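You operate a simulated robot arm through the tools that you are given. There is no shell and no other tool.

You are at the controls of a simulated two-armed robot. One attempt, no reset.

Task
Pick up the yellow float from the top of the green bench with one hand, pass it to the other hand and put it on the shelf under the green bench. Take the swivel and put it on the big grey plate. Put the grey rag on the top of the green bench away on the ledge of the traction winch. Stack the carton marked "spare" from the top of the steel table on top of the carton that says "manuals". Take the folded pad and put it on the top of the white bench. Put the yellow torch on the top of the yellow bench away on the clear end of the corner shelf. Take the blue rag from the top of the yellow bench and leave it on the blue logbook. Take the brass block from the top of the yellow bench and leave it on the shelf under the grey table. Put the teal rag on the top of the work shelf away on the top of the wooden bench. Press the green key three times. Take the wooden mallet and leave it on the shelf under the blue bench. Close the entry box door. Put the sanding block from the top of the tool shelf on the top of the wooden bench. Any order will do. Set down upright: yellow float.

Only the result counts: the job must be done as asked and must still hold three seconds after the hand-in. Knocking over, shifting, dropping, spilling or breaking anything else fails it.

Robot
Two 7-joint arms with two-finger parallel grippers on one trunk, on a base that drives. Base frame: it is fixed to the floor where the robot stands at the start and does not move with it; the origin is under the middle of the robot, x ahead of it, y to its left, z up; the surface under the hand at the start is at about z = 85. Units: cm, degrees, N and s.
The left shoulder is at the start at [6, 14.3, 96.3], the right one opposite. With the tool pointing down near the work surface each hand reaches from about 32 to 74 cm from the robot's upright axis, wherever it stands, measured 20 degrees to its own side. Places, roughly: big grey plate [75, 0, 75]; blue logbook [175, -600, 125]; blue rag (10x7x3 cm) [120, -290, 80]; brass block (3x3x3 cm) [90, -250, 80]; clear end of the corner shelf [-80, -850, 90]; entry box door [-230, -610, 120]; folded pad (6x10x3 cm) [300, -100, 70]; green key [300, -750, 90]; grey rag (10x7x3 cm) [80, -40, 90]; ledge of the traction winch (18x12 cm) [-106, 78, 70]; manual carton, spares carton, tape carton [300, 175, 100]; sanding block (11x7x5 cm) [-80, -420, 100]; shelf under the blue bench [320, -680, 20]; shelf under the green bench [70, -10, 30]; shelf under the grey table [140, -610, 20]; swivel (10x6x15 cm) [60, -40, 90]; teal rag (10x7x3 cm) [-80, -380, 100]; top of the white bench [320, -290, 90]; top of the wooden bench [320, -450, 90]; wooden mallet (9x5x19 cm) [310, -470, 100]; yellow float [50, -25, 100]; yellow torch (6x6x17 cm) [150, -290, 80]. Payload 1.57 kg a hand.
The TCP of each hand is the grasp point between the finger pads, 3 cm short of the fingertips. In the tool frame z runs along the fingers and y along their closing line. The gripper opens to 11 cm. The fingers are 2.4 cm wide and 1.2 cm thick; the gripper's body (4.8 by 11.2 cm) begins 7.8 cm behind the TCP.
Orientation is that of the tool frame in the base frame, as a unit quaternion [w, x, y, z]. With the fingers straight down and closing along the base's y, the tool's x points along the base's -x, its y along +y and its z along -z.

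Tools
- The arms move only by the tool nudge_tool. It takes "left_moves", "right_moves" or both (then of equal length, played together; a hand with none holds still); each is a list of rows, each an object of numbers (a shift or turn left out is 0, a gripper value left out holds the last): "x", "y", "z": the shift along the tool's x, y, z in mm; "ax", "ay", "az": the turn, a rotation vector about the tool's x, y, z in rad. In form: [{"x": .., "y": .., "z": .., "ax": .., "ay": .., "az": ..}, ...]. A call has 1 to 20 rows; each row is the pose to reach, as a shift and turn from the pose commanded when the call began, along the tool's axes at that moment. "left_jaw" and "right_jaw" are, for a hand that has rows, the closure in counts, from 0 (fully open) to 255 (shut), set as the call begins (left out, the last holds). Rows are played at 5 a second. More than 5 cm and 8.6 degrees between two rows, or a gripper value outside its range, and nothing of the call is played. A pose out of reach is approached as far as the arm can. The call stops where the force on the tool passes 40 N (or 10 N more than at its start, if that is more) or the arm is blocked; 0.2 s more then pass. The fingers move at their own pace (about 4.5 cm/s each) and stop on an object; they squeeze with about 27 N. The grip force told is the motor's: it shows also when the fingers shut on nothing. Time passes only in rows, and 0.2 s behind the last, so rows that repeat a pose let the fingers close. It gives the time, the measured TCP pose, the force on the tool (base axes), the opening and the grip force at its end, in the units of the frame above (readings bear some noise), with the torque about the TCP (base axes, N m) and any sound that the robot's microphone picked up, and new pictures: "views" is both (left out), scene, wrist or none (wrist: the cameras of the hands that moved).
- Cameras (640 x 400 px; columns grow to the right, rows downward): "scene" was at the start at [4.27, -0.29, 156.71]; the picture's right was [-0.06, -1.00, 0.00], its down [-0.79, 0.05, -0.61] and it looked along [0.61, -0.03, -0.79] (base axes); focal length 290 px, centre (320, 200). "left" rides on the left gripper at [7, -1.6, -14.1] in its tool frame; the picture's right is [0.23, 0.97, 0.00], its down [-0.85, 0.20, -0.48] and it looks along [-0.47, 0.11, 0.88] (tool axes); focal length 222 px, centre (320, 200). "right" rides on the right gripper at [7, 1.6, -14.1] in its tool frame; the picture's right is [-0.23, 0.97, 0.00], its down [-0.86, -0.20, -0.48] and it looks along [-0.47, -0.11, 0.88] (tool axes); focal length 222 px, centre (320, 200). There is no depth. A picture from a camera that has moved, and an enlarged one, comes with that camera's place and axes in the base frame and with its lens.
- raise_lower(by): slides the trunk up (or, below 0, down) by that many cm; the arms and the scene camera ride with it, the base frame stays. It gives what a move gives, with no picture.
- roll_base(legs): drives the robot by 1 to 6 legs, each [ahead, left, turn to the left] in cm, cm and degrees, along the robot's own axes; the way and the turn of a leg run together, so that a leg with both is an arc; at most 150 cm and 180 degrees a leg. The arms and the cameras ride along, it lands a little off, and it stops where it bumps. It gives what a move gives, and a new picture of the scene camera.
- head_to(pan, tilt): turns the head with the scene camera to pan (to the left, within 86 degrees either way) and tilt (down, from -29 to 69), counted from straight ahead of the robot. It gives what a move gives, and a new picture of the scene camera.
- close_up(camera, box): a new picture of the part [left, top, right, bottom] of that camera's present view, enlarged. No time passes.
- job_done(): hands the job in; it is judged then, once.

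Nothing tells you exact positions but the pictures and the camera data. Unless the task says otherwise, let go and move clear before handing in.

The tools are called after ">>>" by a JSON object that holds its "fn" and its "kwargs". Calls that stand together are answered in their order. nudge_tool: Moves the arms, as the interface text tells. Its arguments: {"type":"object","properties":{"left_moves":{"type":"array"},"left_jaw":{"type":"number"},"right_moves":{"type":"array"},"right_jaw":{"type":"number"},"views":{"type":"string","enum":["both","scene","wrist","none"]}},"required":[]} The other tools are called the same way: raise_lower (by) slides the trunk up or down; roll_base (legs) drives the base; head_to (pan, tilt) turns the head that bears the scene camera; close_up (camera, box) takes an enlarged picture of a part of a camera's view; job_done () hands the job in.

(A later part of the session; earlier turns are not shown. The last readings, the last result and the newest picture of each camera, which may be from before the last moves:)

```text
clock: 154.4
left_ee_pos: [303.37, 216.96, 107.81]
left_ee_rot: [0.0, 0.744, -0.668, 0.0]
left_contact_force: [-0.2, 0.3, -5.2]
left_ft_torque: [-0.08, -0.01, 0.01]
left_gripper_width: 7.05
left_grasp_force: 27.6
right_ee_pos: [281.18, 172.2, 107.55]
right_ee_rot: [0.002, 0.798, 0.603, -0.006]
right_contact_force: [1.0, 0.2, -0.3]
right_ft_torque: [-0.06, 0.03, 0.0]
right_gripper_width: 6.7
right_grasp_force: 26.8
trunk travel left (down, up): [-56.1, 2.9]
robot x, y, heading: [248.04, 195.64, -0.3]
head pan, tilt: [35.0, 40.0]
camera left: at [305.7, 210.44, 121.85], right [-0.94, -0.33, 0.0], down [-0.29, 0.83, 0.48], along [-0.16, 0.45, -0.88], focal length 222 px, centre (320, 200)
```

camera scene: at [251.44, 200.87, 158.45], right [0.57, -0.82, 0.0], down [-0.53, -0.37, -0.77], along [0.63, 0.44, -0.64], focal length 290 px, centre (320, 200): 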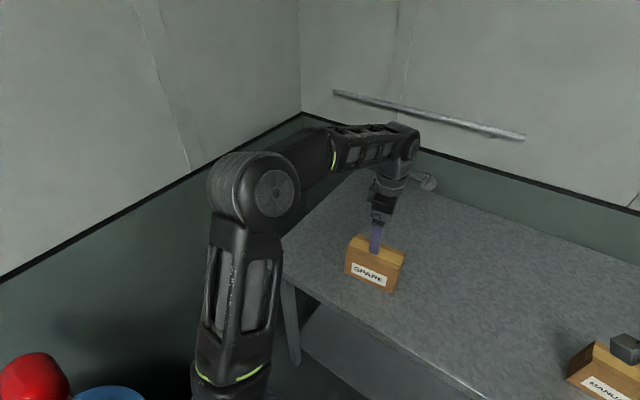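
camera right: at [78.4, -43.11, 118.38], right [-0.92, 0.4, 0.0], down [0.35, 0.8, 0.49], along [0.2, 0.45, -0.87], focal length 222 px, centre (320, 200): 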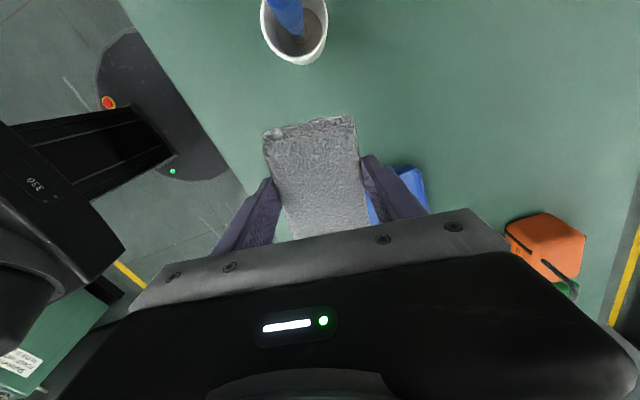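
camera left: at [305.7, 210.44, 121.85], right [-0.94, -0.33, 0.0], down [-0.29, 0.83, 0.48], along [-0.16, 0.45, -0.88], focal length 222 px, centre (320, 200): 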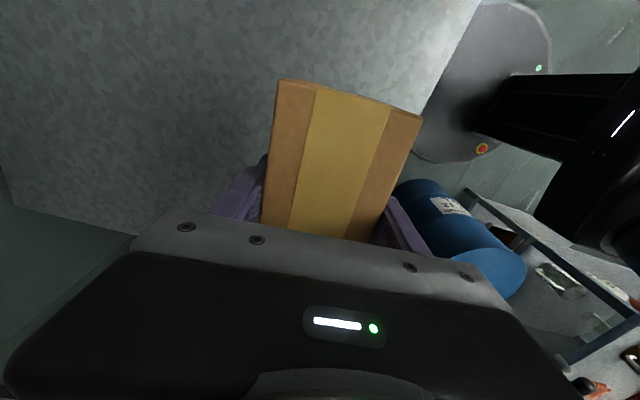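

Carton held (7.0 cm). I'll raise the trunk slightly for clearance and strafe right to the manuals carton.

>>> {"fn": "raise_lower", "kwargs": {"by": 2.5}}

>>> {"fn": "roll_base", "kwargs": {"legs": [[0, -51, 0]]}}

>>> {"fn": "head_to", "kwargs": {"pan": 15, "tilt": 45}}

```text
clock: 155.1
left_ee_pos: [303.4, 216.97, 110.28]
left_ee_rot: [0.0, 0.745, -0.667, -0.001]
left_contact_force: [0.0, -0.7, -5.7]
left_ft_torque: [-0.05, 0.03, 0.01]
left_gripper_width: 7.03
left_grasp_force: 26.5
right_ee_pos: [281.26, 172.21, 110.07]
right_ee_rot: [0.001, 0.798, 0.603, -0.007]
right_contact_force: [-0.4, -0.3, -0.2]
right_ft_torque: [0.02, 0.04, 0.0]
right_gripper_width: 6.67
right_grasp_force: 26.7
trunk travel left (down, up): [-58.6, 0.4]
robot x, y, heading: [247.98, 196.3, 0.0]
head pan, tilt: [35.0, 40.0]
```

```text
clock: 158.1
left_ee_pos: [303.2, 166.41, 110.28]
left_ee_rot: [0.0, 0.745, -0.667, 0.0]
left_contact_force: [0.5, -0.1, -5.9]
left_ft_torque: [0.0, -0.01, 0.0]
left_gripper_width: 7.0
left_grasp_force: 27.4
right_ee_pos: [281.17, 121.55, 110.11]
right_ee_rot: [0.001, 0.798, 0.603, -0.005]
right_contact_force: [-0.3, -0.2, -0.2]
right_ft_torque: [0.06, 0.0, 0.01]
right_gripper_width: 6.68
right_grasp_force: 27.0
trunk travel left (down, up): [-58.6, 0.4]
robot x, y, heading: [247.62, 145.19, -0.1]
head pan, tilt: [35.0, 40.0]
camera scene: at [251.51, 150.02, 160.95], right [0.57, -0.82, 0.0], down [-0.53, -0.37, -0.77], along [0.63, 0.44, -0.64], focal length 290 px, centre (320, 200)
```

scene: 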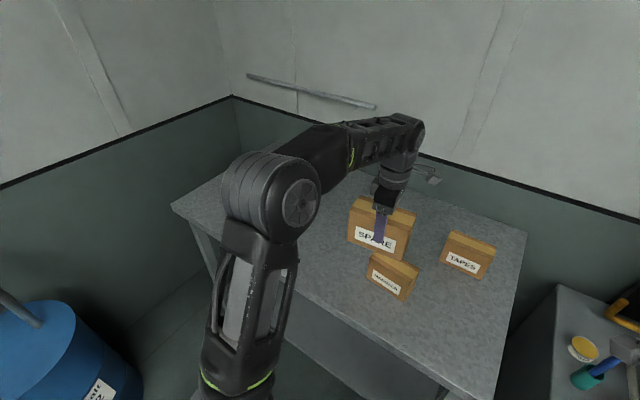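

```text
clock: 158.9
left_ee_pos: [303.29, 166.37, 110.28]
left_ee_rot: [0.0, 0.745, -0.667, 0.0]
left_contact_force: [0.0, -0.3, -4.1]
left_ft_torque: [-0.02, -0.01, -0.01]
left_gripper_width: 6.98
left_grasp_force: 26.9
right_ee_pos: [281.04, 121.48, 110.1]
right_ee_rot: [0.001, 0.797, 0.603, -0.007]
right_contact_force: [0.7, 0.5, -0.2]
right_ft_torque: [-0.04, -0.01, 0.02]
right_gripper_width: 6.69
right_grasp_force: 27.5
trunk travel left (down, up): [-58.6, 0.4]
robot x, y, heading: [247.92, 144.95, 0.2]
head pan, tilt: [15.0, 45.0]
camera scene: at [252.4, 147.33, 160.22], right [0.26, -0.97, 0.0], down [-0.68, -0.18, -0.71], along [0.68, 0.18, -0.71], focal length 290 px, centre (320, 200)
```

scene: 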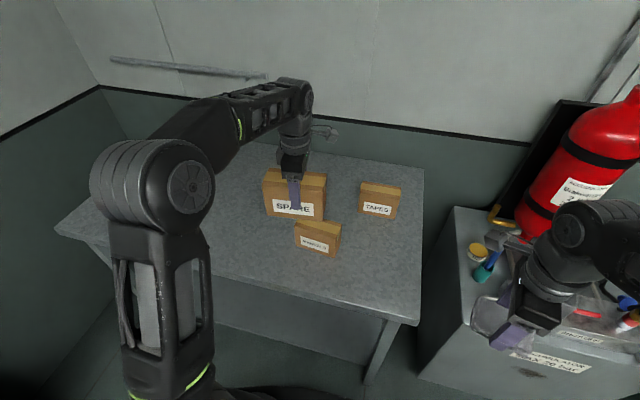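

>>> {"fn": "close_up", "kwargs": {"camera": "scene", "box": [250, 150, 410, 270]}}

```text
3.33 times, centred on (330, 210) of scene
camera zoom: at [252.4, 147.33, 160.22], right [0.26, -0.97, 0.0], down [-0.68, -0.18, -0.71], along [0.68, 0.18, -0.71], focal length 965 px, centre (287, 167)
```

zoom: 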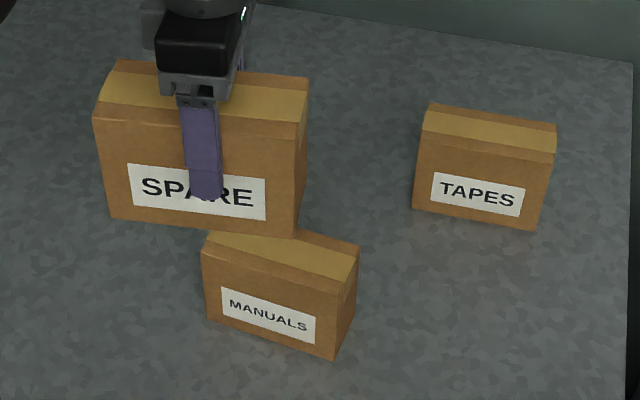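

The manuals carton: centre ≈(304.4,161.7), yaw ≈−4.6°, top z≈96. I'll align the spares carton over it and lower most of the way.

>>> {"fn": "nudge_tool", "kwargs": {"left_moves": [{"x": 28, "y": -2.5, "az": 0.09}, {"x": 56, "y": -5.4, "az": 0.187}, {"x": 56, "y": -5.4, "az": 0.187}, {"x": 56, "y": -5.4, "az": 0.187, "z": 30}, {"x": 56, "y": -5.4, "az": 0.187, "z": 58}, {"x": 56, "y": -5.4, "az": 0.187, "z": 58}]}}

>>> {"fn": "close_up", "kwargs": {"camera": "scene", "box": [250, 150, 410, 270]}}

```text
clock: 160.3
left_ee_pos: [304.43, 160.78, 104.36]
left_ee_rot: [0.0, -0.679, 0.734, 0.0]
left_contact_force: [-0.3, 0.5, -5.6]
left_ft_torque: [-0.07, -0.02, -0.02]
left_gripper_width: 6.98
left_grasp_force: 26.6
right_ee_pos: [281.14, 121.57, 110.16]
right_ee_rot: [0.001, 0.798, 0.603, -0.006]
right_contact_force: [0.5, -0.1, 0.4]
right_ft_torque: [0.0, -0.01, 0.0]
right_gripper_width: 6.7
right_grasp_force: 27.7
trunk travel left (down, up): [-58.6, 0.4]
robot x, y, heading: [247.62, 144.85, -0.2]
head pan, tilt: [15.0, 45.0]
camera scene: at [252.39, 147.31, 160.22], right [0.26, -0.97, 0.0], down [-0.68, -0.18, -0.71], along [0.68, 0.18, -0.71], focal length 290 px, centre (320, 200)
camera left: at [305.47, 153.92, 118.48], right [-0.99, -0.15, 0.0], down [-0.13, 0.87, 0.48], along [-0.07, 0.47, -0.88], focal length 222 px, centre (320, 200)
```

scene: 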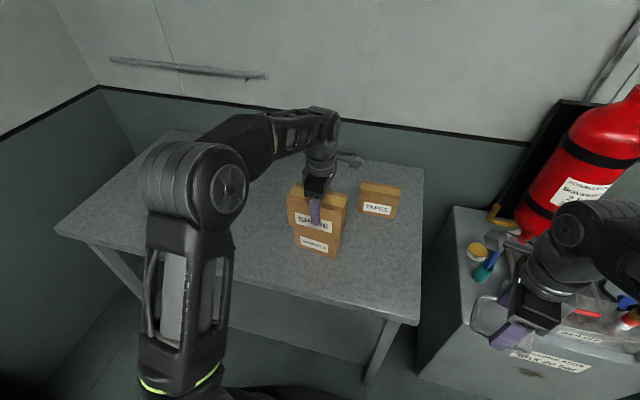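
left: 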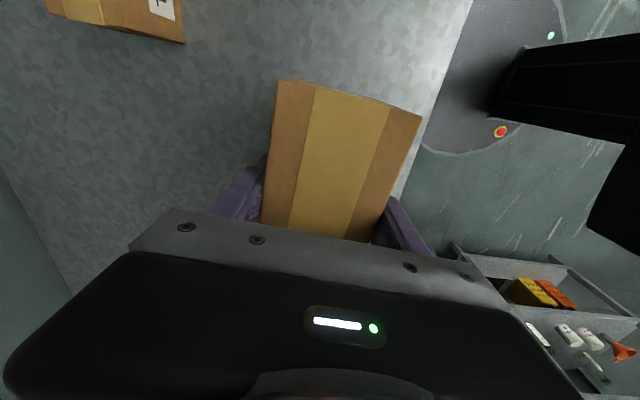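

```text
3.33 times, centred on (330, 210) of scene
camera zoom: at [252.39, 147.31, 160.22], right [0.26, -0.97, 0.0], down [-0.68, -0.18, -0.71], along [0.68, 0.18, -0.71], focal length 965 px, centre (287, 167)
```

zoom: 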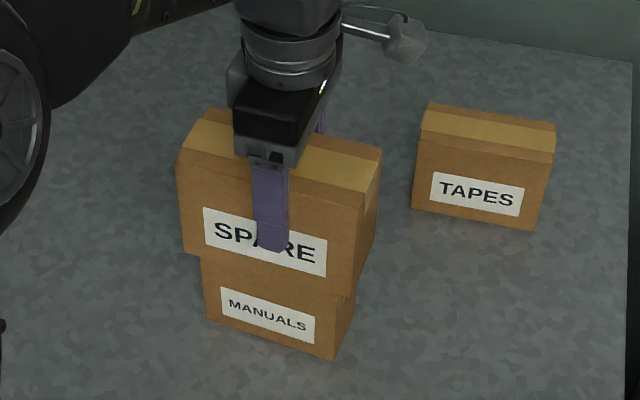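

Well aligned. Lowering gently to contact.

>>> {"fn": "nudge_tool", "kwargs": {"left_moves": [{"z": 8}, {"z": 12}, {"z": 15}, {"z": 18}, {"z": 18}], "views": "none"}}

```text
clock: 161.5
left_ee_pos: [304.38, 160.77, 102.76]
left_ee_rot: [0.0, -0.679, 0.734, -0.001]
left_contact_force: [-2.0, 0.3, 8.6]
left_ft_torque: [0.16, 0.41, -0.17]
left_gripper_width: 6.98
left_grasp_force: 26.7
right_ee_pos: [281.01, 121.59, 110.13]
right_ee_rot: [0.002, 0.798, 0.603, -0.005]
right_contact_force: [0.3, 0.1, 0.5]
right_ft_torque: [-0.01, 0.04, -0.01]
right_gripper_width: 6.67
right_grasp_force: 27.2
trunk travel left (down, up): [-58.6, 0.4]
robot x, y, heading: [247.64, 145.13, 0.3]
head pan, tilt: [15.0, 45.0]
```

>>> {"fn": "nudge_tool", "kwargs": {"left_moves": [{"z": -0.5}, {"z": -0.5}, {"z": -0.5}, {"z": -0.5}], "left_jaw": 20, "views": "none"}}

>>> {"fn": "nudge_tool", "kwargs": {"left_moves": [{"z": -40}, {"z": -80}, {"z": -100}, {"z": -100}]}}

```text
clock: 162.5
left_ee_pos: [304.48, 160.91, 102.71]
left_ee_rot: [0.001, -0.679, 0.734, 0.0]
left_contact_force: [-0.2, 0.0, -0.7]
left_ft_torque: [0.0, -0.03, -0.03]
left_gripper_width: 10.14
left_grasp_force: 0.0
right_ee_pos: [281.16, 121.58, 110.16]
right_ee_rot: [0.001, 0.797, 0.604, -0.007]
right_contact_force: [-0.6, 0.4, -0.5]
right_ft_torque: [0.03, 0.01, 0.02]
right_gripper_width: 6.69
right_grasp_force: 26.4
trunk travel left (down, up): [-58.6, 0.4]
robot x, y, heading: [247.69, 144.84, -0.0]
head pan, tilt: [15.0, 45.0]
```

```text
clock: 163.5
left_ee_pos: [304.45, 160.87, 112.52]
left_ee_rot: [0.0, -0.679, 0.734, 0.0]
left_contact_force: [0.6, -0.1, 0.0]
left_ft_torque: [-0.01, 0.01, 0.01]
left_gripper_width: 10.17
left_grasp_force: 0.1
right_ee_pos: [281.2, 121.49, 110.08]
right_ee_rot: [0.002, 0.798, 0.603, -0.006]
right_contact_force: [-0.3, 0.2, -0.7]
right_ft_torque: [0.04, -0.01, 0.01]
right_gripper_width: 6.69
right_grasp_force: 26.6
trunk travel left (down, up): [-58.6, 0.4]
robot x, y, heading: [247.78, 145.09, 0.1]
head pan, tilt: [15.0, 45.0]
camera scene: at [252.37, 147.31, 160.22], right [0.26, -0.97, 0.0], down [-0.68, -0.18, -0.71], along [0.68, 0.18, -0.71], focal length 290 px, centre (320, 200)
camera left: at [305.46, 153.94, 126.55], right [-0.99, -0.15, 0.0], down [-0.13, 0.87, 0.48], along [-0.07, 0.47, -0.88], focal length 222 px, centre (320, 200)
```

scene: 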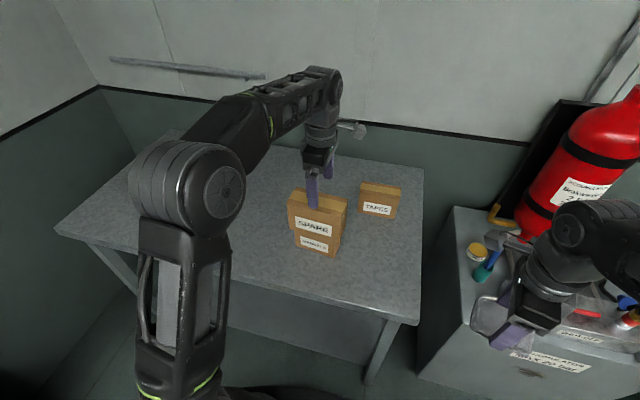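
left: 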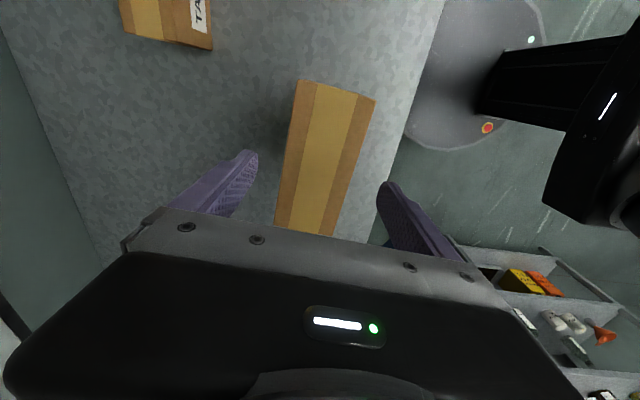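

The cartons are stacked. Next the folded pad near (300,-100): I'll back off and strafe right.

>>> {"fn": "roll_base", "kwargs": {"legs": [[-50, 0, 0], [0, -120, 0], [0, -112, 0]]}}

>>> {"fn": "head_to", "kwargs": {"pan": 0, "tilt": 30}}

```text
clock: 177.3
left_ee_pos: [257.01, -65.81, 112.5]
left_ee_rot: [0.0, -0.687, 0.726, 0.0]
left_contact_force: [-0.2, -0.1, 0.4]
left_ft_torque: [0.0, 0.02, 0.01]
left_gripper_width: 10.15
left_grasp_force: 0.1
right_ee_pos: [234.46, -105.55, 110.02]
right_ee_rot: [0.001, 0.791, 0.611, -0.006]
right_contact_force: [-0.2, -0.4, -1.2]
right_ft_torque: [0.0, 0.01, 0.01]
right_gripper_width: 6.71
right_grasp_force: 26.6
trunk travel left (down, up): [-58.6, 0.4]
robot x, y, heading: [200.64, -82.49, 1.4]
head pan, tilt: [15.0, 45.0]
camera scene: at [205.23, -80.39, 160.22], right [0.28, -0.96, 0.0], down [-0.68, -0.2, -0.71], along [0.68, 0.2, -0.71], focal length 290 px, centre (320, 200)
```

scene: 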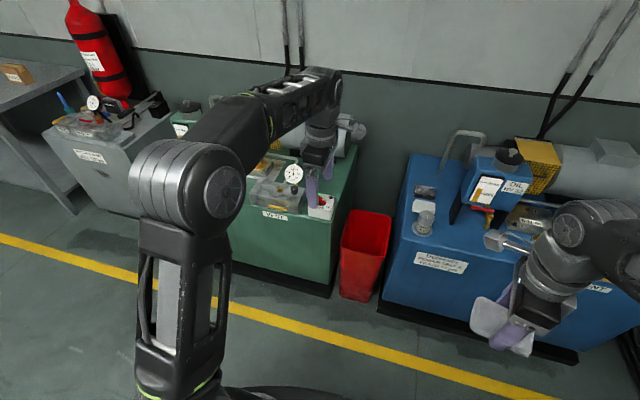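

```text
clock: 178.1
left_ee_pos: [257.08, -65.76, 112.41]
left_ee_rot: [0.001, -0.687, 0.727, -0.001]
left_contact_force: [-0.2, 0.2, 0.2]
left_ft_torque: [-0.01, -0.02, 0.0]
left_gripper_width: 10.13
left_grasp_force: 0.0
right_ee_pos: [234.55, -105.55, 110.08]
right_ee_rot: [0.002, 0.792, 0.611, -0.006]
right_contact_force: [0.5, 0.0, 0.1]
right_ft_torque: [-0.01, 0.01, 0.01]
right_gripper_width: 6.68
right_grasp_force: 27.0
trunk travel left (down, up): [-58.6, 0.4]
robot x, y, heading: [200.72, -82.71, 1.2]
head pan, tilt: [0.0, 30.0]
camera scene: at [206.46, -82.41, 162.48], right [0.02, -1.0, 0.0], down [-0.5, -0.01, -0.87], along [0.87, 0.02, -0.5], focal length 290 px, centre (320, 200)
```

scene: 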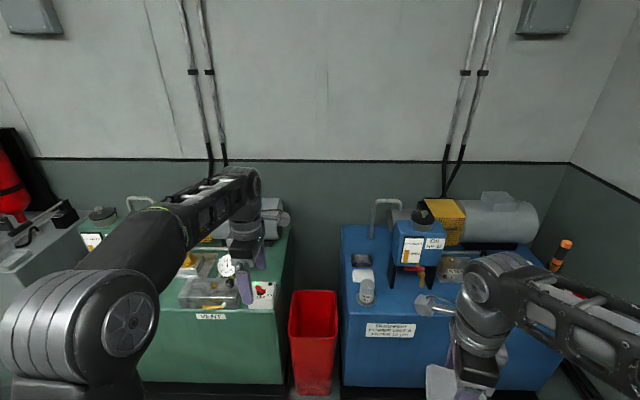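

>>> {"fn": "close_up", "kwargs": {"camera": "scene", "box": [330, 190, 490, 310]}}

```text
3.33 times, centred on (410, 250) of scene
camera zoom: at [206.46, -82.41, 162.48], right [0.02, -1.0, 0.0], down [-0.5, -0.01, -0.87], along [0.87, 0.02, -0.5], focal length 965 px, centre (20, 33)
```

zoom: 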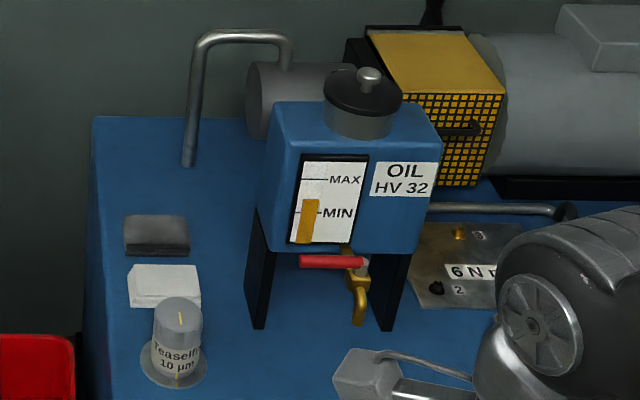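

The white folded pad lies on the blue machine at about (298.5,-99), behind the small filter. I'll drive up so the left hand is above it.

>>> {"fn": "roll_base", "kwargs": {"legs": [[0, -34, -1.2], [40, 0, 0]]}}

>>> {"fn": "nudge_tool", "kwargs": {"left_moves": [{"z": 0}]}}

```text
clock: 182.4
left_ee_pos: [297.38, -99.04, 112.44]
left_ee_rot: [-0.001, -0.684, 0.729, 0.0]
left_contact_force: [-0.3, 0.4, -0.1]
left_ft_torque: [0.0, -0.01, 0.02]
left_gripper_width: 10.13
left_grasp_force: 0.1
right_ee_pos: [274.73, -138.69, 110.03]
right_ee_rot: [0.002, 0.793, 0.609, -0.006]
right_contact_force: [-0.1, -0.2, -0.5]
right_ft_torque: [0.01, 0.01, -0.02]
right_gripper_width: 6.69
right_grasp_force: 27.2
trunk travel left (down, up): [-58.6, 0.4]
robot x, y, heading: [241.15, -115.6, 1.0]
head pan, tilt: [0.0, 30.0]
camera scene: at [246.87, -115.39, 162.48], right [0.01, -1.0, 0.0], down [-0.5, -0.01, -0.87], along [0.87, 0.01, -0.5], focal length 290 px, centre (320, 200)
```

scene: 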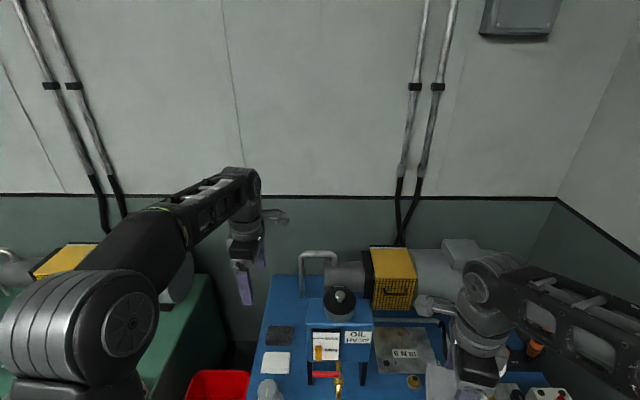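

```text
clock: 182.8
left_ee_pos: [297.51, -99.11, 112.4]
left_ee_rot: [0.0, -0.684, 0.729, -0.001]
left_contact_force: [0.0, 0.3, 0.5]
left_ft_torque: [-0.02, 0.0, 0.02]
left_gripper_width: 10.12
left_grasp_force: 0.0
right_ee_pos: [274.59, -138.63, 110.09]
right_ee_rot: [0.001, 0.793, 0.609, -0.006]
right_contact_force: [0.0, 0.7, -1.2]
right_ft_torque: [0.01, -0.01, 0.01]
right_gripper_width: 6.7
right_grasp_force: 27.1
trunk travel left (down, up): [-58.6, 0.4]
robot x, y, heading: [241.09, -115.66, 0.8]
head pan, tilt: [0.0, 30.0]
camera scene: at [246.79, -115.39, 162.48], right [0.01, -1.0, 0.0], down [-0.5, -0.01, -0.87], along [0.87, 0.01, -0.5], focal length 290 px, centre (320, 200)
camera left: at [298.56, -105.94, 126.52], right [-0.99, -0.17, 0.0], down [-0.14, 0.87, 0.48], along [-0.08, 0.47, -0.88], focal length 222 px, centre (320, 200)
```

scene: 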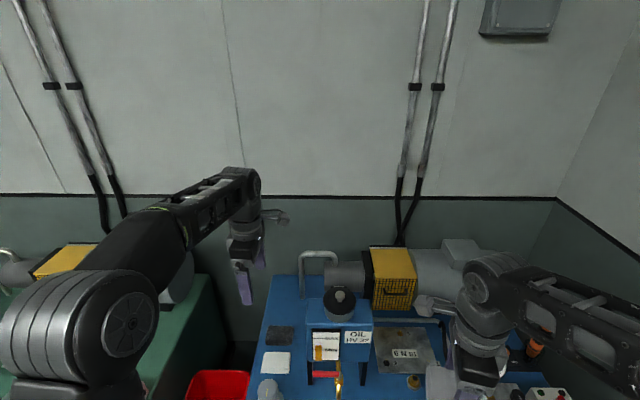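
left: 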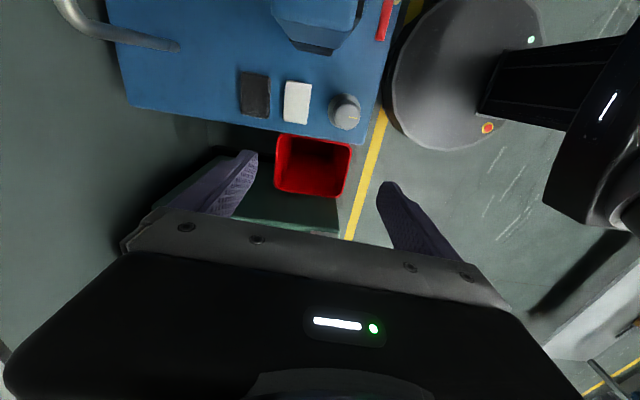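

The pad looks to be at about (303.5,-100), top z≈67. I'll tuck the right hand back and lower the trunk by 25 cm for a closer look.

>>> {"fn": "nudge_tool", "kwargs": {"right_moves": [{"y": -20}, {"y": -30}, {"y": -30}], "views": "none"}}

>>> {"fn": "raise_lower", "kwargs": {"by": -25}}

>>> {"fn": "nudge_tool", "kwargs": {"left_moves": [{"y": -25}, {"y": -50}, {"y": -50}]}}

```text
clock: 183.6
left_ee_pos: [297.39, -99.07, 112.51]
left_ee_rot: [-0.001, -0.684, 0.729, 0.0]
left_contact_force: [-0.1, 0.3, -0.5]
left_ft_torque: [0.0, -0.03, -0.02]
left_gripper_width: 10.16
left_grasp_force: 0.1
right_ee_pos: [271.72, -137.91, 110.1]
right_ee_rot: [0.001, 0.793, 0.609, -0.007]
right_contact_force: [-0.2, -0.4, -1.7]
right_ft_torque: [0.02, 0.0, 0.02]
right_gripper_width: 6.69
right_grasp_force: 27.5
trunk travel left (down, up): [-58.6, 0.4]
robot x, y, heading: [240.49, -115.8, 0.7]
head pan, tilt: [0.0, 30.0]
```

```text
clock: 186.2
left_ee_pos: [297.39, -99.07, 87.58]
left_ee_rot: [0.0, -0.684, 0.729, 0.0]
left_contact_force: [0.0, -0.5, -0.6]
left_ft_torque: [-0.01, -0.02, -0.02]
left_gripper_width: 10.12
left_grasp_force: 0.1
right_ee_pos: [271.78, -137.86, 85.19]
right_ee_rot: [0.001, 0.794, 0.608, -0.006]
right_contact_force: [0.0, -0.2, -0.5]
right_ft_torque: [0.0, 0.02, 0.04]
right_gripper_width: 6.68
right_grasp_force: 27.5
trunk travel left (down, up): [-33.6, 25.4]
robot x, y, heading: [240.82, -115.98, 0.7]
head pan, tilt: [0.0, 30.0]
```

```text
clock: 186.9
left_ee_pos: [298.69, -99.17, 87.6]
left_ee_rot: [0.0, -0.684, 0.729, -0.001]
left_contact_force: [-0.7, 0.0, 0.8]
left_ft_torque: [-0.03, 0.0, -0.01]
left_gripper_width: 10.15
left_grasp_force: 0.1
left hand out of reach, approached as far as the arm can: row 1, 2, 3
right_ee_pos: [271.67, -137.81, 85.05]
right_ee_rot: [0.003, 0.793, 0.609, -0.007]
right_contact_force: [-0.1, -0.5, 0.4]
right_ft_torque: [-0.01, -0.01, 0.02]
right_gripper_width: 6.69
right_grasp_force: 26.6
trunk travel left (down, up): [-33.6, 25.4]
robot x, y, heading: [240.87, -115.61, 1.1]
head pan, tilt: [0.0, 30.0]
camera scene: at [246.75, -115.38, 137.49], right [0.01, -1.0, 0.0], down [-0.5, -0.01, -0.87], along [0.87, 0.01, -0.5], focal length 290 px, centre (320, 200)
camera left: at [299.76, -106.04, 101.62], right [-0.99, -0.17, 0.0], down [-0.15, 0.87, 0.48], along [-0.08, 0.47, -0.88], focal length 222 px, centre (320, 200)
```

scene: 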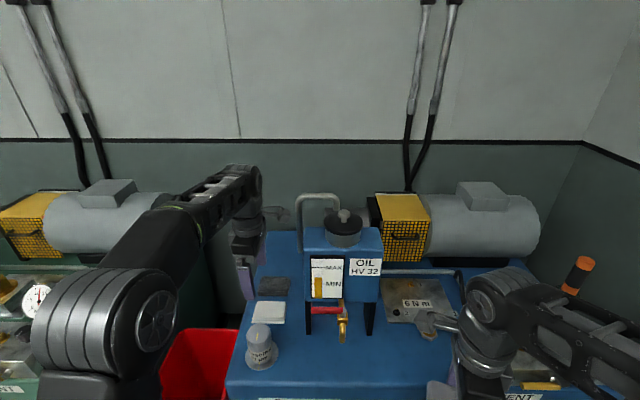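
left: 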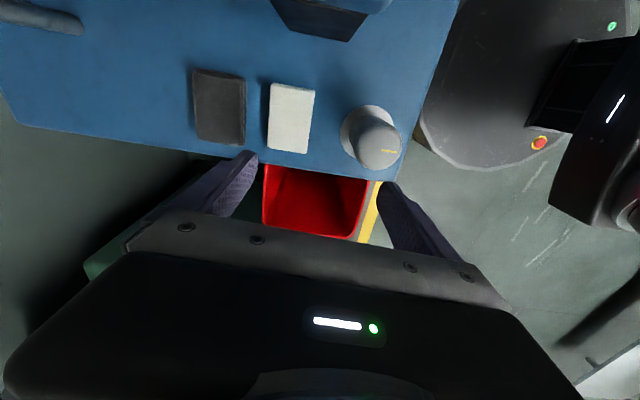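

The pad is centred near (303.3,-100), top z≈66, long side along y. I'll descend 12 cm with the yaw adjusted and see where the hand lands.

>>> {"fn": "nudge_tool", "kwargs": {"left_moves": [{"z": 40, "az": -0.05}, {"z": 80, "az": -0.108}, {"z": 115, "az": -0.108}, {"z": 115, "az": -0.108}], "left_jaw": 45, "views": "wrist"}}

```text
clock: 187.7
left_ee_pos: [299.12, -99.2, 77.88]
left_ee_rot: [-0.001, 0.723, -0.691, 0.004]
left_contact_force: [-1.9, 0.0, 7.3]
left_ft_torque: [-0.03, 0.44, -0.03]
left_gripper_width: 9.21
left_grasp_force: 1.0
right_ee_pos: [271.79, -137.94, 85.15]
right_ee_rot: [0.002, 0.793, 0.609, -0.005]
right_contact_force: [0.2, -0.7, -0.6]
right_ft_torque: [-0.01, 0.06, 0.0]
right_gripper_width: 6.7
right_grasp_force: 26.7
trunk travel left (down, up): [-33.6, 25.4]
robot x, y, heading: [241.23, -115.81, 0.7]
head pan, tilt: [0.0, 30.0]
stopped in row 3 (left hand): the force on the tool passed its limit at 60 N (the readings are from after the stop); the commanded pose is now the measured one
camera left: at [300.93, -105.85, 91.98], right [-0.96, -0.27, -0.01], down [-0.24, 0.85, 0.48], along [-0.12, 0.46, -0.88], focal length 222 px, centre (320, 200)
```

left: 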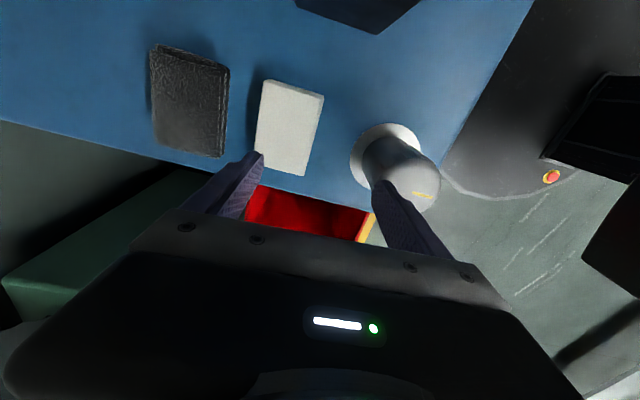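

The near finger touched the filter's top. I'll lift off at once and check it.

>>> {"fn": "nudge_tool", "kwargs": {"left_moves": [{"z": -20}, {"z": -40}, {"z": -40}]}}

>>> {"fn": "close_up", "kwargs": {"camera": "scene", "box": [220, 260, 380, 380]}}

```text
clock: 188.5
left_ee_pos: [299.17, -99.4, 81.76]
left_ee_rot: [-0.002, 0.723, -0.691, 0.004]
left_contact_force: [0.2, -0.9, -0.5]
left_ft_torque: [0.01, -0.04, 0.02]
left_gripper_width: 9.05
left_grasp_force: 0.1
right_ee_pos: [271.72, -137.91, 85.08]
right_ee_rot: [0.001, 0.793, 0.609, -0.006]
right_contact_force: [1.0, 0.2, -0.8]
right_ft_torque: [-0.02, 0.01, 0.0]
right_gripper_width: 6.7
right_grasp_force: 26.4
trunk travel left (down, up): [-33.6, 25.4]
robot x, y, heading: [241.1, -115.53, 0.7]
head pan, tilt: [0.0, 30.0]
camera scene: at [246.77, -115.39, 137.48], right [0.01, -1.0, 0.0], down [-0.5, -0.01, -0.87], along [0.87, 0.01, -0.5], focal length 290 px, centre (320, 200)
camera left: at [300.89, -106.13, 95.83], right [-0.96, -0.27, -0.01], down [-0.24, 0.85, 0.48], along [-0.12, 0.46, -0.88], focal length 222 px, centre (320, 200)
```

scene: 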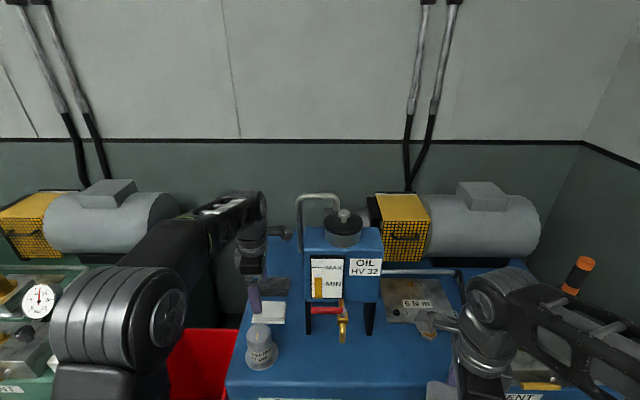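
left: 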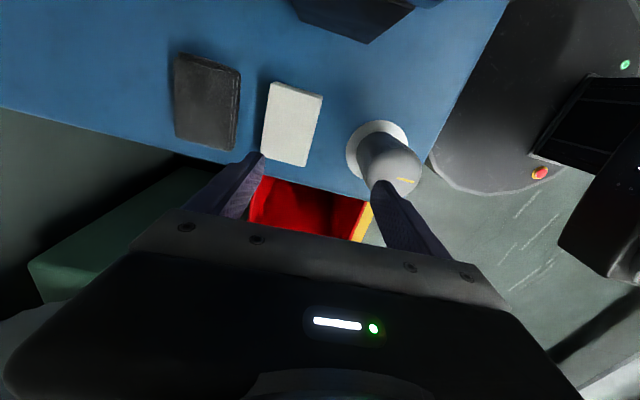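

```text
3.33 times, centred on (300, 320) of scene
camera zoom: at [246.77, -115.39, 137.48], right [0.01, -1.0, 0.0], down [-0.5, -0.01, -0.87], along [0.87, 0.01, -0.5], focal length 965 px, centre (387, -200)
```

zoom: 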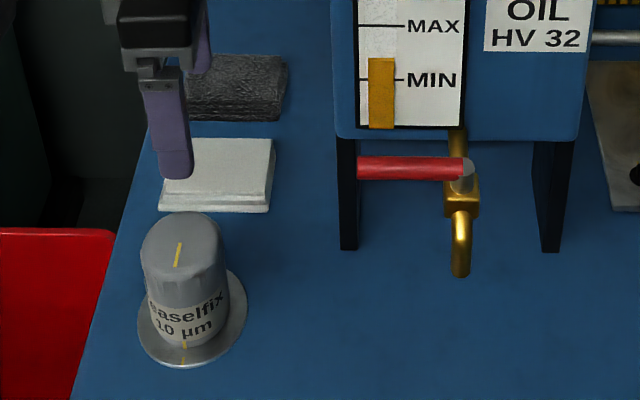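

The filter is a flanged fixture and looks unmoved. I'll shift 4.3 cm further in, over the pad, before descending.

>>> {"fn": "nudge_tool", "kwargs": {"left_moves": [{"x": 5, "y": -22}, {"x": 9, "y": -43}, {"x": 9, "y": -43}], "views": "wrist"}}

```text
clock: 189.3
left_ee_pos: [303.67, -99.96, 81.95]
left_ee_rot: [-0.002, 0.722, -0.691, 0.003]
left_contact_force: [-0.1, 1.1, 0.8]
left_ft_torque: [0.0, -0.01, -0.02]
left_gripper_width: 9.06
left_grasp_force: 0.0
right_ee_pos: [271.76, -137.87, 85.19]
right_ee_rot: [0.002, 0.793, 0.609, -0.006]
right_contact_force: [-0.5, 0.2, -0.7]
right_ft_torque: [-0.01, 0.0, -0.01]
right_gripper_width: 6.68
right_grasp_force: 27.2
trunk travel left (down, up): [-33.6, 25.4]
robot x, y, heading: [241.13, -115.53, 0.7]
head pan, tilt: [0.0, 30.0]
camera left: at [305.4, -106.74, 96.01], right [-0.96, -0.27, -0.01], down [-0.24, 0.85, 0.48], along [-0.12, 0.46, -0.88], focal length 222 px, centre (320, 200)
```

left: 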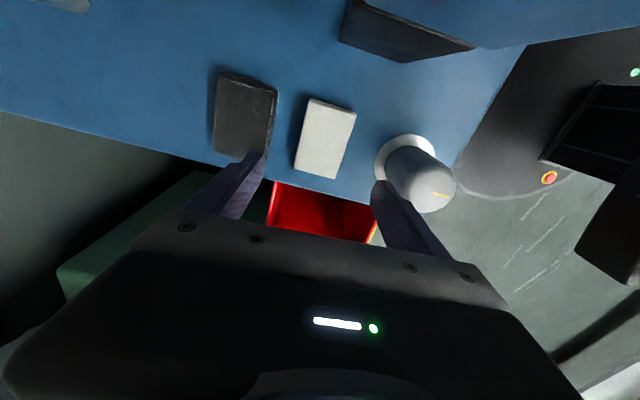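

The pad is centred with clearance on both sides. Descending to grip.

>>> {"fn": "nudge_tool", "kwargs": {"left_moves": [{"z": 35}, {"z": 70}, {"z": 105}, {"z": 135}, {"z": 145}, {"z": 145}], "views": "wrist"}}

```text
clock: 190.4
left_ee_pos: [303.73, -100.15, 69.1]
left_ee_rot: [-0.005, 0.723, -0.691, 0.007]
left_contact_force: [-4.6, 0.5, 16.9]
left_ft_torque: [0.06, 1.19, -0.05]
left_gripper_width: 9.49
left_grasp_force: 2.6
right_ee_pos: [271.63, -137.96, 85.1]
right_ee_rot: [0.001, 0.793, 0.609, -0.006]
right_contact_force: [-0.3, -0.4, 0.6]
right_ft_torque: [-0.04, 0.04, 0.02]
right_gripper_width: 6.67
right_grasp_force: 27.2
trunk travel left (down, up): [-33.6, 25.4]
robot x, y, heading: [241.35, -115.57, 1.1]
head pan, tilt: [0.0, 30.0]
stopped in row 5 (left hand): the force on the tool passed its limit at 49 N (the readings are from after the stop); the commanded pose is now the measured one
camera left: at [305.32, -106.79, 83.18], right [-0.96, -0.27, -0.02], down [-0.25, 0.85, 0.47], along [-0.11, 0.46, -0.88], focal length 222 px, centre (320, 200)
```

left: 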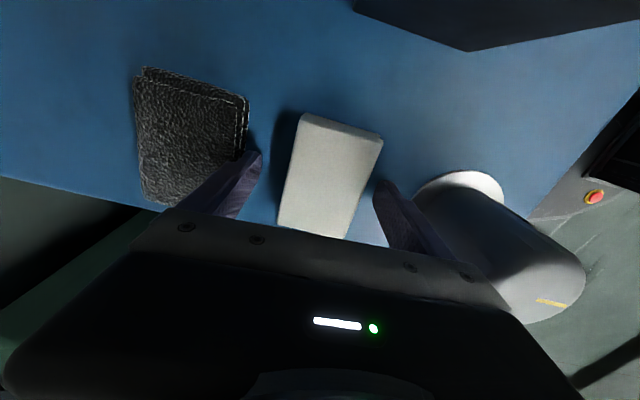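

The fingertips have reached the machine's top (z≈66). I'll lift 3 mm and close on the pad.

>>> {"fn": "nudge_tool", "kwargs": {"left_moves": [{"z": -4}, {"z": -4}], "views": "none"}}

>>> {"fn": "nudge_tool", "kwargs": {"left_moves": [{"z": 0}, {"z": 0}, {"z": 0}, {"z": 0}], "left_jaw": 255, "views": "wrist"}}

```text
clock: 191.0
left_ee_pos: [303.75, -100.13, 69.14]
left_ee_rot: [-0.005, 0.722, -0.692, 0.006]
left_contact_force: [-0.4, 0.4, 0.3]
left_ft_torque: [0.02, 0.02, 0.0]
left_gripper_width: 9.08
left_grasp_force: 0.1
right_ee_pos: [271.79, -138.03, 85.05]
right_ee_rot: [0.001, 0.794, 0.608, -0.006]
right_contact_force: [-0.2, -0.5, -0.4]
right_ft_torque: [-0.01, 0.04, -0.01]
right_gripper_width: 6.7
right_grasp_force: 27.2
trunk travel left (down, up): [-33.6, 25.4]
robot x, y, heading: [240.86, -115.33, 0.6]
head pan, tilt: [0.0, 30.0]
```

```text
clock: 192.0
left_ee_pos: [303.73, -100.07, 69.19]
left_ee_rot: [-0.005, 0.723, -0.691, 0.007]
left_contact_force: [0.1, -0.4, -0.7]
left_ft_torque: [0.03, -0.07, 0.03]
left_gripper_width: 5.88
left_grasp_force: 26.6
right_ee_pos: [271.76, -137.94, 85.07]
right_ee_rot: [0.002, 0.793, 0.609, -0.006]
right_contact_force: [0.3, 0.5, -1.3]
right_ft_torque: [0.0, 0.01, -0.02]
right_gripper_width: 6.69
right_grasp_force: 26.2
trunk travel left (down, up): [-33.6, 25.4]
robot x, y, heading: [241.21, -115.7, 0.9]
head pan, tilt: [0.0, 30.0]
camera left: at [305.41, -106.77, 83.27], right [-0.96, -0.27, -0.01], down [-0.24, 0.85, 0.47], along [-0.12, 0.46, -0.88], focal length 222 px, centre (320, 200)
```

left: 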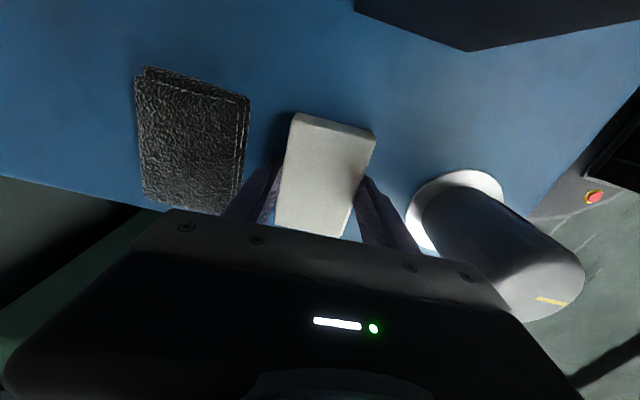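

Gripped at 5.9 cm, which fits the 6×10×3 pad (the dark one is rag-sized). Lifting.

>>> {"fn": "nudge_tool", "kwargs": {"left_moves": [{"z": -40}, {"z": -80}, {"z": -120}, {"z": -150}, {"z": -150}], "views": "wrist"}}

>>> {"fn": "raise_lower", "kwargs": {"by": 25}}

>>> {"fn": "roll_base", "kwargs": {"legs": [[-50, 0, -0.8]]}}

```text
clock: 193.2
left_ee_pos: [303.33, -100.23, 84.12]
left_ee_rot: [-0.004, 0.723, -0.691, 0.007]
left_contact_force: [0.6, -0.4, -1.1]
left_ft_torque: [-0.03, 0.0, 0.02]
left_gripper_width: 5.91
left_grasp_force: 27.4
right_ee_pos: [271.79, -137.89, 85.15]
right_ee_rot: [0.001, 0.793, 0.609, -0.007]
right_contact_force: [0.2, 0.6, -0.4]
right_ft_torque: [-0.03, 0.02, 0.0]
right_gripper_width: 6.7
right_grasp_force: 26.8
trunk travel left (down, up): [-33.6, 25.4]
robot x, y, heading: [241.05, -115.56, 0.8]
head pan, tilt: [0.0, 30.0]
camera left: at [304.96, -106.86, 98.23], right [-0.96, -0.27, -0.01], down [-0.25, 0.85, 0.47], along [-0.12, 0.46, -0.88], focal length 222 px, centre (320, 200)
```

left: 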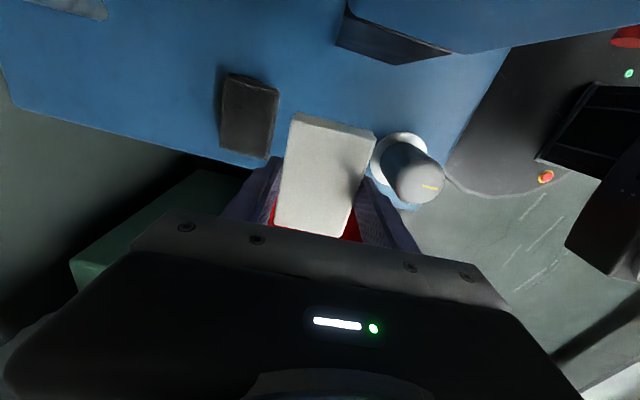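

```text
clock: 195.8
left_ee_pos: [303.29, -100.2, 108.98]
left_ee_rot: [-0.004, 0.723, -0.691, 0.008]
left_contact_force: [0.1, 0.6, -0.3]
left_ft_torque: [0.0, 0.0, 0.01]
left_gripper_width: 5.88
left_grasp_force: 26.4
right_ee_pos: [271.83, -137.9, 109.96]
right_ee_rot: [0.002, 0.793, 0.609, -0.006]
right_contact_force: [-0.5, 0.1, -0.5]
right_ft_torque: [0.01, -0.01, 0.01]
right_gripper_width: 6.69
right_grasp_force: 26.8
trunk travel left (down, up): [-58.6, 0.4]
robot x, y, heading: [240.74, -115.3, 0.8]
head pan, tilt: [0.0, 30.0]
```

```text
clock: 198.7
left_ee_pos: [253.47, -100.75, 109.13]
left_ee_rot: [-0.004, 0.724, -0.689, 0.007]
left_contact_force: [0.2, -0.1, -0.5]
left_ft_torque: [-0.02, -0.03, 0.01]
left_gripper_width: 5.89
left_grasp_force: 27.2
right_ee_pos: [222.08, -138.58, 110.14]
right_ee_rot: [0.001, 0.792, 0.61, -0.006]
right_contact_force: [1.0, -0.4, -0.5]
right_ft_torque: [-0.01, -0.05, -0.03]
right_gripper_width: 6.69
right_grasp_force: 27.1
trunk travel left (down, up): [-58.6, 0.4]
robot x, y, heading: [191.32, -116.79, 1.0]
head pan, tilt: [0.0, 30.0]
camera scene: at [196.95, -116.21, 162.49], right [0.02, -1.0, 0.0], down [-0.5, -0.01, -0.87], along [0.87, 0.02, -0.5], focal length 290 px, centre (320, 200)
```

scene: 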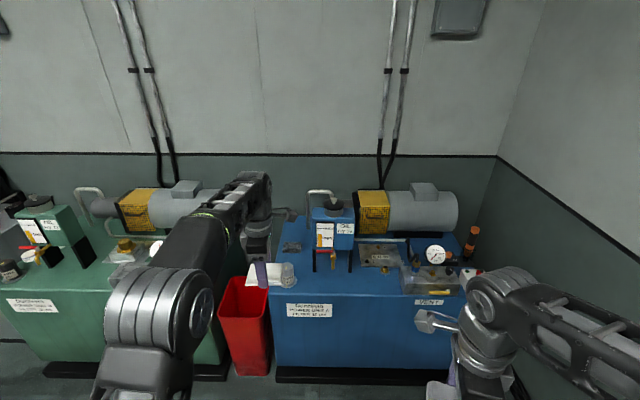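

The pad is held in the left hand and the rag in the right. I'll tuck the left hand in, turn around and drive to the winch side.

>>> {"fn": "nudge_tool", "kwargs": {"left_moves": [{"y": 45}, {"y": 90}, {"y": 135}, {"y": 180}, {"y": 200}], "views": "none"}}

>>> {"fn": "roll_base", "kwargs": {"legs": [[0, 0, 179], [0, 22, 0], [120, 0, 0], [105, 0, 0]]}}

```text
clock: 199.9
left_ee_pos: [233.78, -101.56, 108.8]
left_ee_rot: [-0.004, 0.725, -0.689, 0.007]
left_contact_force: [0.2, 0.4, -0.9]
left_ft_torque: [-0.01, -0.06, 0.0]
left_gripper_width: 5.89
left_grasp_force: 27.5
right_ee_pos: [222.05, -138.62, 110.02]
right_ee_rot: [0.002, 0.792, 0.61, -0.007]
right_contact_force: [-0.2, -0.2, -0.5]
right_ft_torque: [0.01, 0.0, 0.01]
right_gripper_width: 6.67
right_grasp_force: 26.7
trunk travel left (down, up): [-58.6, 0.4]
robot x, y, heading: [190.75, -116.3, 1.3]
head pan, tilt: [0.0, 30.0]
```

```text
clock: 219.4
left_ee_pos: [-72.99, -153.67, 108.7]
left_ee_rot: [-0.007, 0.699, 0.715, -0.004]
left_contact_force: [0.0, -0.3, 0.0]
left_ft_torque: [0.01, -0.02, 0.01]
left_gripper_width: 5.9
left_grasp_force: 27.5
right_ee_pos: [-60.26, -116.91, 110.16]
right_ee_rot: [0.007, -0.6, 0.8, 0.001]
right_contact_force: [0.1, 0.7, -0.3]
right_ft_torque: [0.0, -0.04, -0.02]
right_gripper_width: 6.7
right_grasp_force: 27.7
trunk travel left (down, up): [-58.6, 0.4]
robot x, y, heading: [-29.6, -139.93, 179.6]
head pan, tilt: [0.0, 30.0]
camera scene: at [-36.1, -139.69, 162.48], right [0.01, 1.0, 0.0], down [0.5, 0.0, -0.87], along [-0.87, 0.01, -0.5], focal length 290 px, centre (320, 200)
```

scene: 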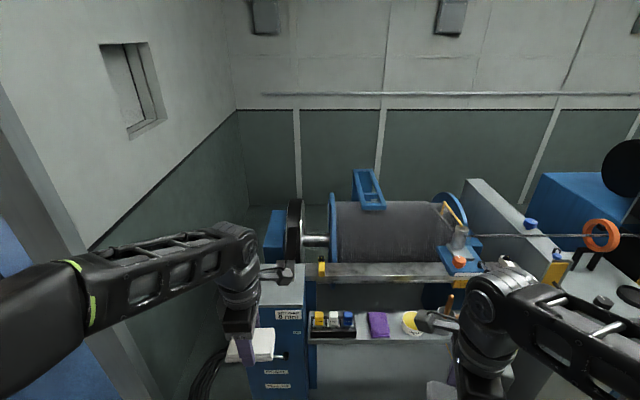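

I'll strafe along to the traction winch near y≈78.

>>> {"fn": "roll_base", "kwargs": {"legs": [[0, -100, 0], [0, -95, 0]]}}

```text
clock: 229.2
left_ee_pos: [-67.56, 43.41, 108.85]
left_ee_rot: [-0.007, 0.707, 0.707, -0.004]
left_contact_force: [0.2, -0.3, 0.1]
left_ft_torque: [-0.01, 0.01, -0.05]
left_gripper_width: 5.9
left_grasp_force: 27.5
right_ee_pos: [-54.08, 80.01, 109.98]
right_ee_rot: [0.006, -0.59, 0.807, 0.002]
right_contact_force: [0.1, 1.1, 0.0]
right_ft_torque: [-0.03, 0.01, -0.01]
right_gripper_width: 6.7
right_grasp_force: 27.3
trunk travel left (down, up): [-58.6, 0.4]
robot x, y, heading: [-24.3, 55.96, 178.1]
head pan, tilt: [0.0, 30.0]
camera scene: at [-30.48, 56.51, 162.48], right [0.03, 1.0, 0.0], down [0.5, -0.02, -0.87], along [-0.87, 0.03, -0.5], focal length 290 px, centre (320, 200)
```

scene: 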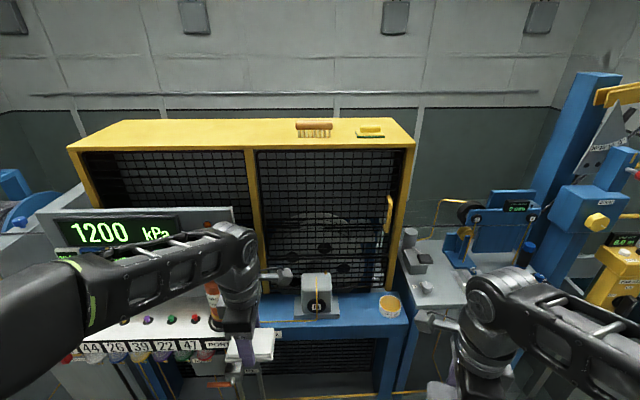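

>>> {"fn": "close_up", "kwargs": {"camera": "scene", "box": [230, 240, 450, 390]}}

>>> {"fn": "head_to", "kwargs": {"pan": -15, "tilt": 50}}

```text
2.67 times, centred on (340, 315) of scene
camera zoom: at [-30.48, 56.51, 162.48], right [0.03, 1.0, 0.0], down [0.5, -0.02, -0.87], along [-0.87, 0.03, -0.5], focal length 772 px, centre (267, -107)
```

zoom: 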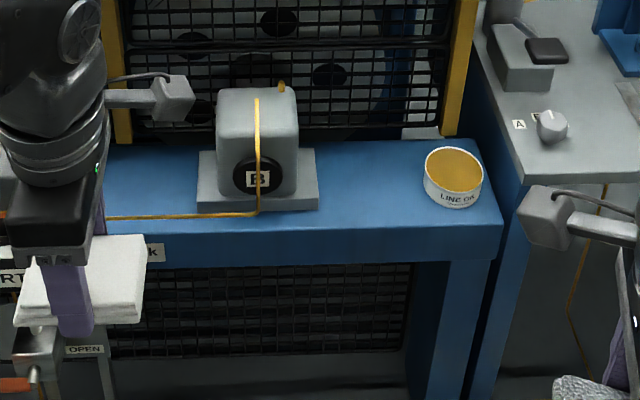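

```text
clock: 230.1
left_ee_pos: [-67.61, 43.37, 108.87]
left_ee_rot: [-0.006, 0.708, 0.706, -0.004]
left_contact_force: [-0.5, -0.4, 0.1]
left_ft_torque: [0.0, 0.02, -0.01]
left_gripper_width: 5.86
left_grasp_force: 27.0
right_ee_pos: [-54.01, 79.94, 110.19]
right_ee_rot: [0.007, -0.591, 0.807, 0.002]
right_contact_force: [0.0, -0.5, -0.3]
right_ft_torque: [0.0, -0.02, 0.01]
right_gripper_width: 6.69
right_grasp_force: 27.2
trunk travel left (down, up): [-58.6, 0.4]
robot x, y, heading: [-23.86, 56.04, 178.1]
head pan, tilt: [-15.0, 50.0]
camera scene: at [-28.82, 58.4, 159.54], right [0.29, 0.96, 0.0], down [0.73, -0.22, -0.64], along [-0.62, 0.19, -0.77], focal length 290 px, centre (320, 200)
```

scene: 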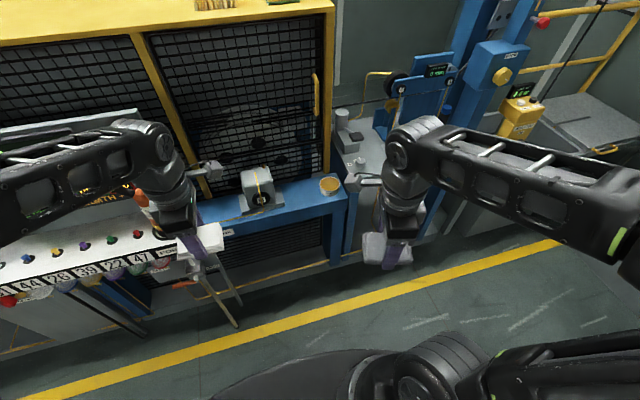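

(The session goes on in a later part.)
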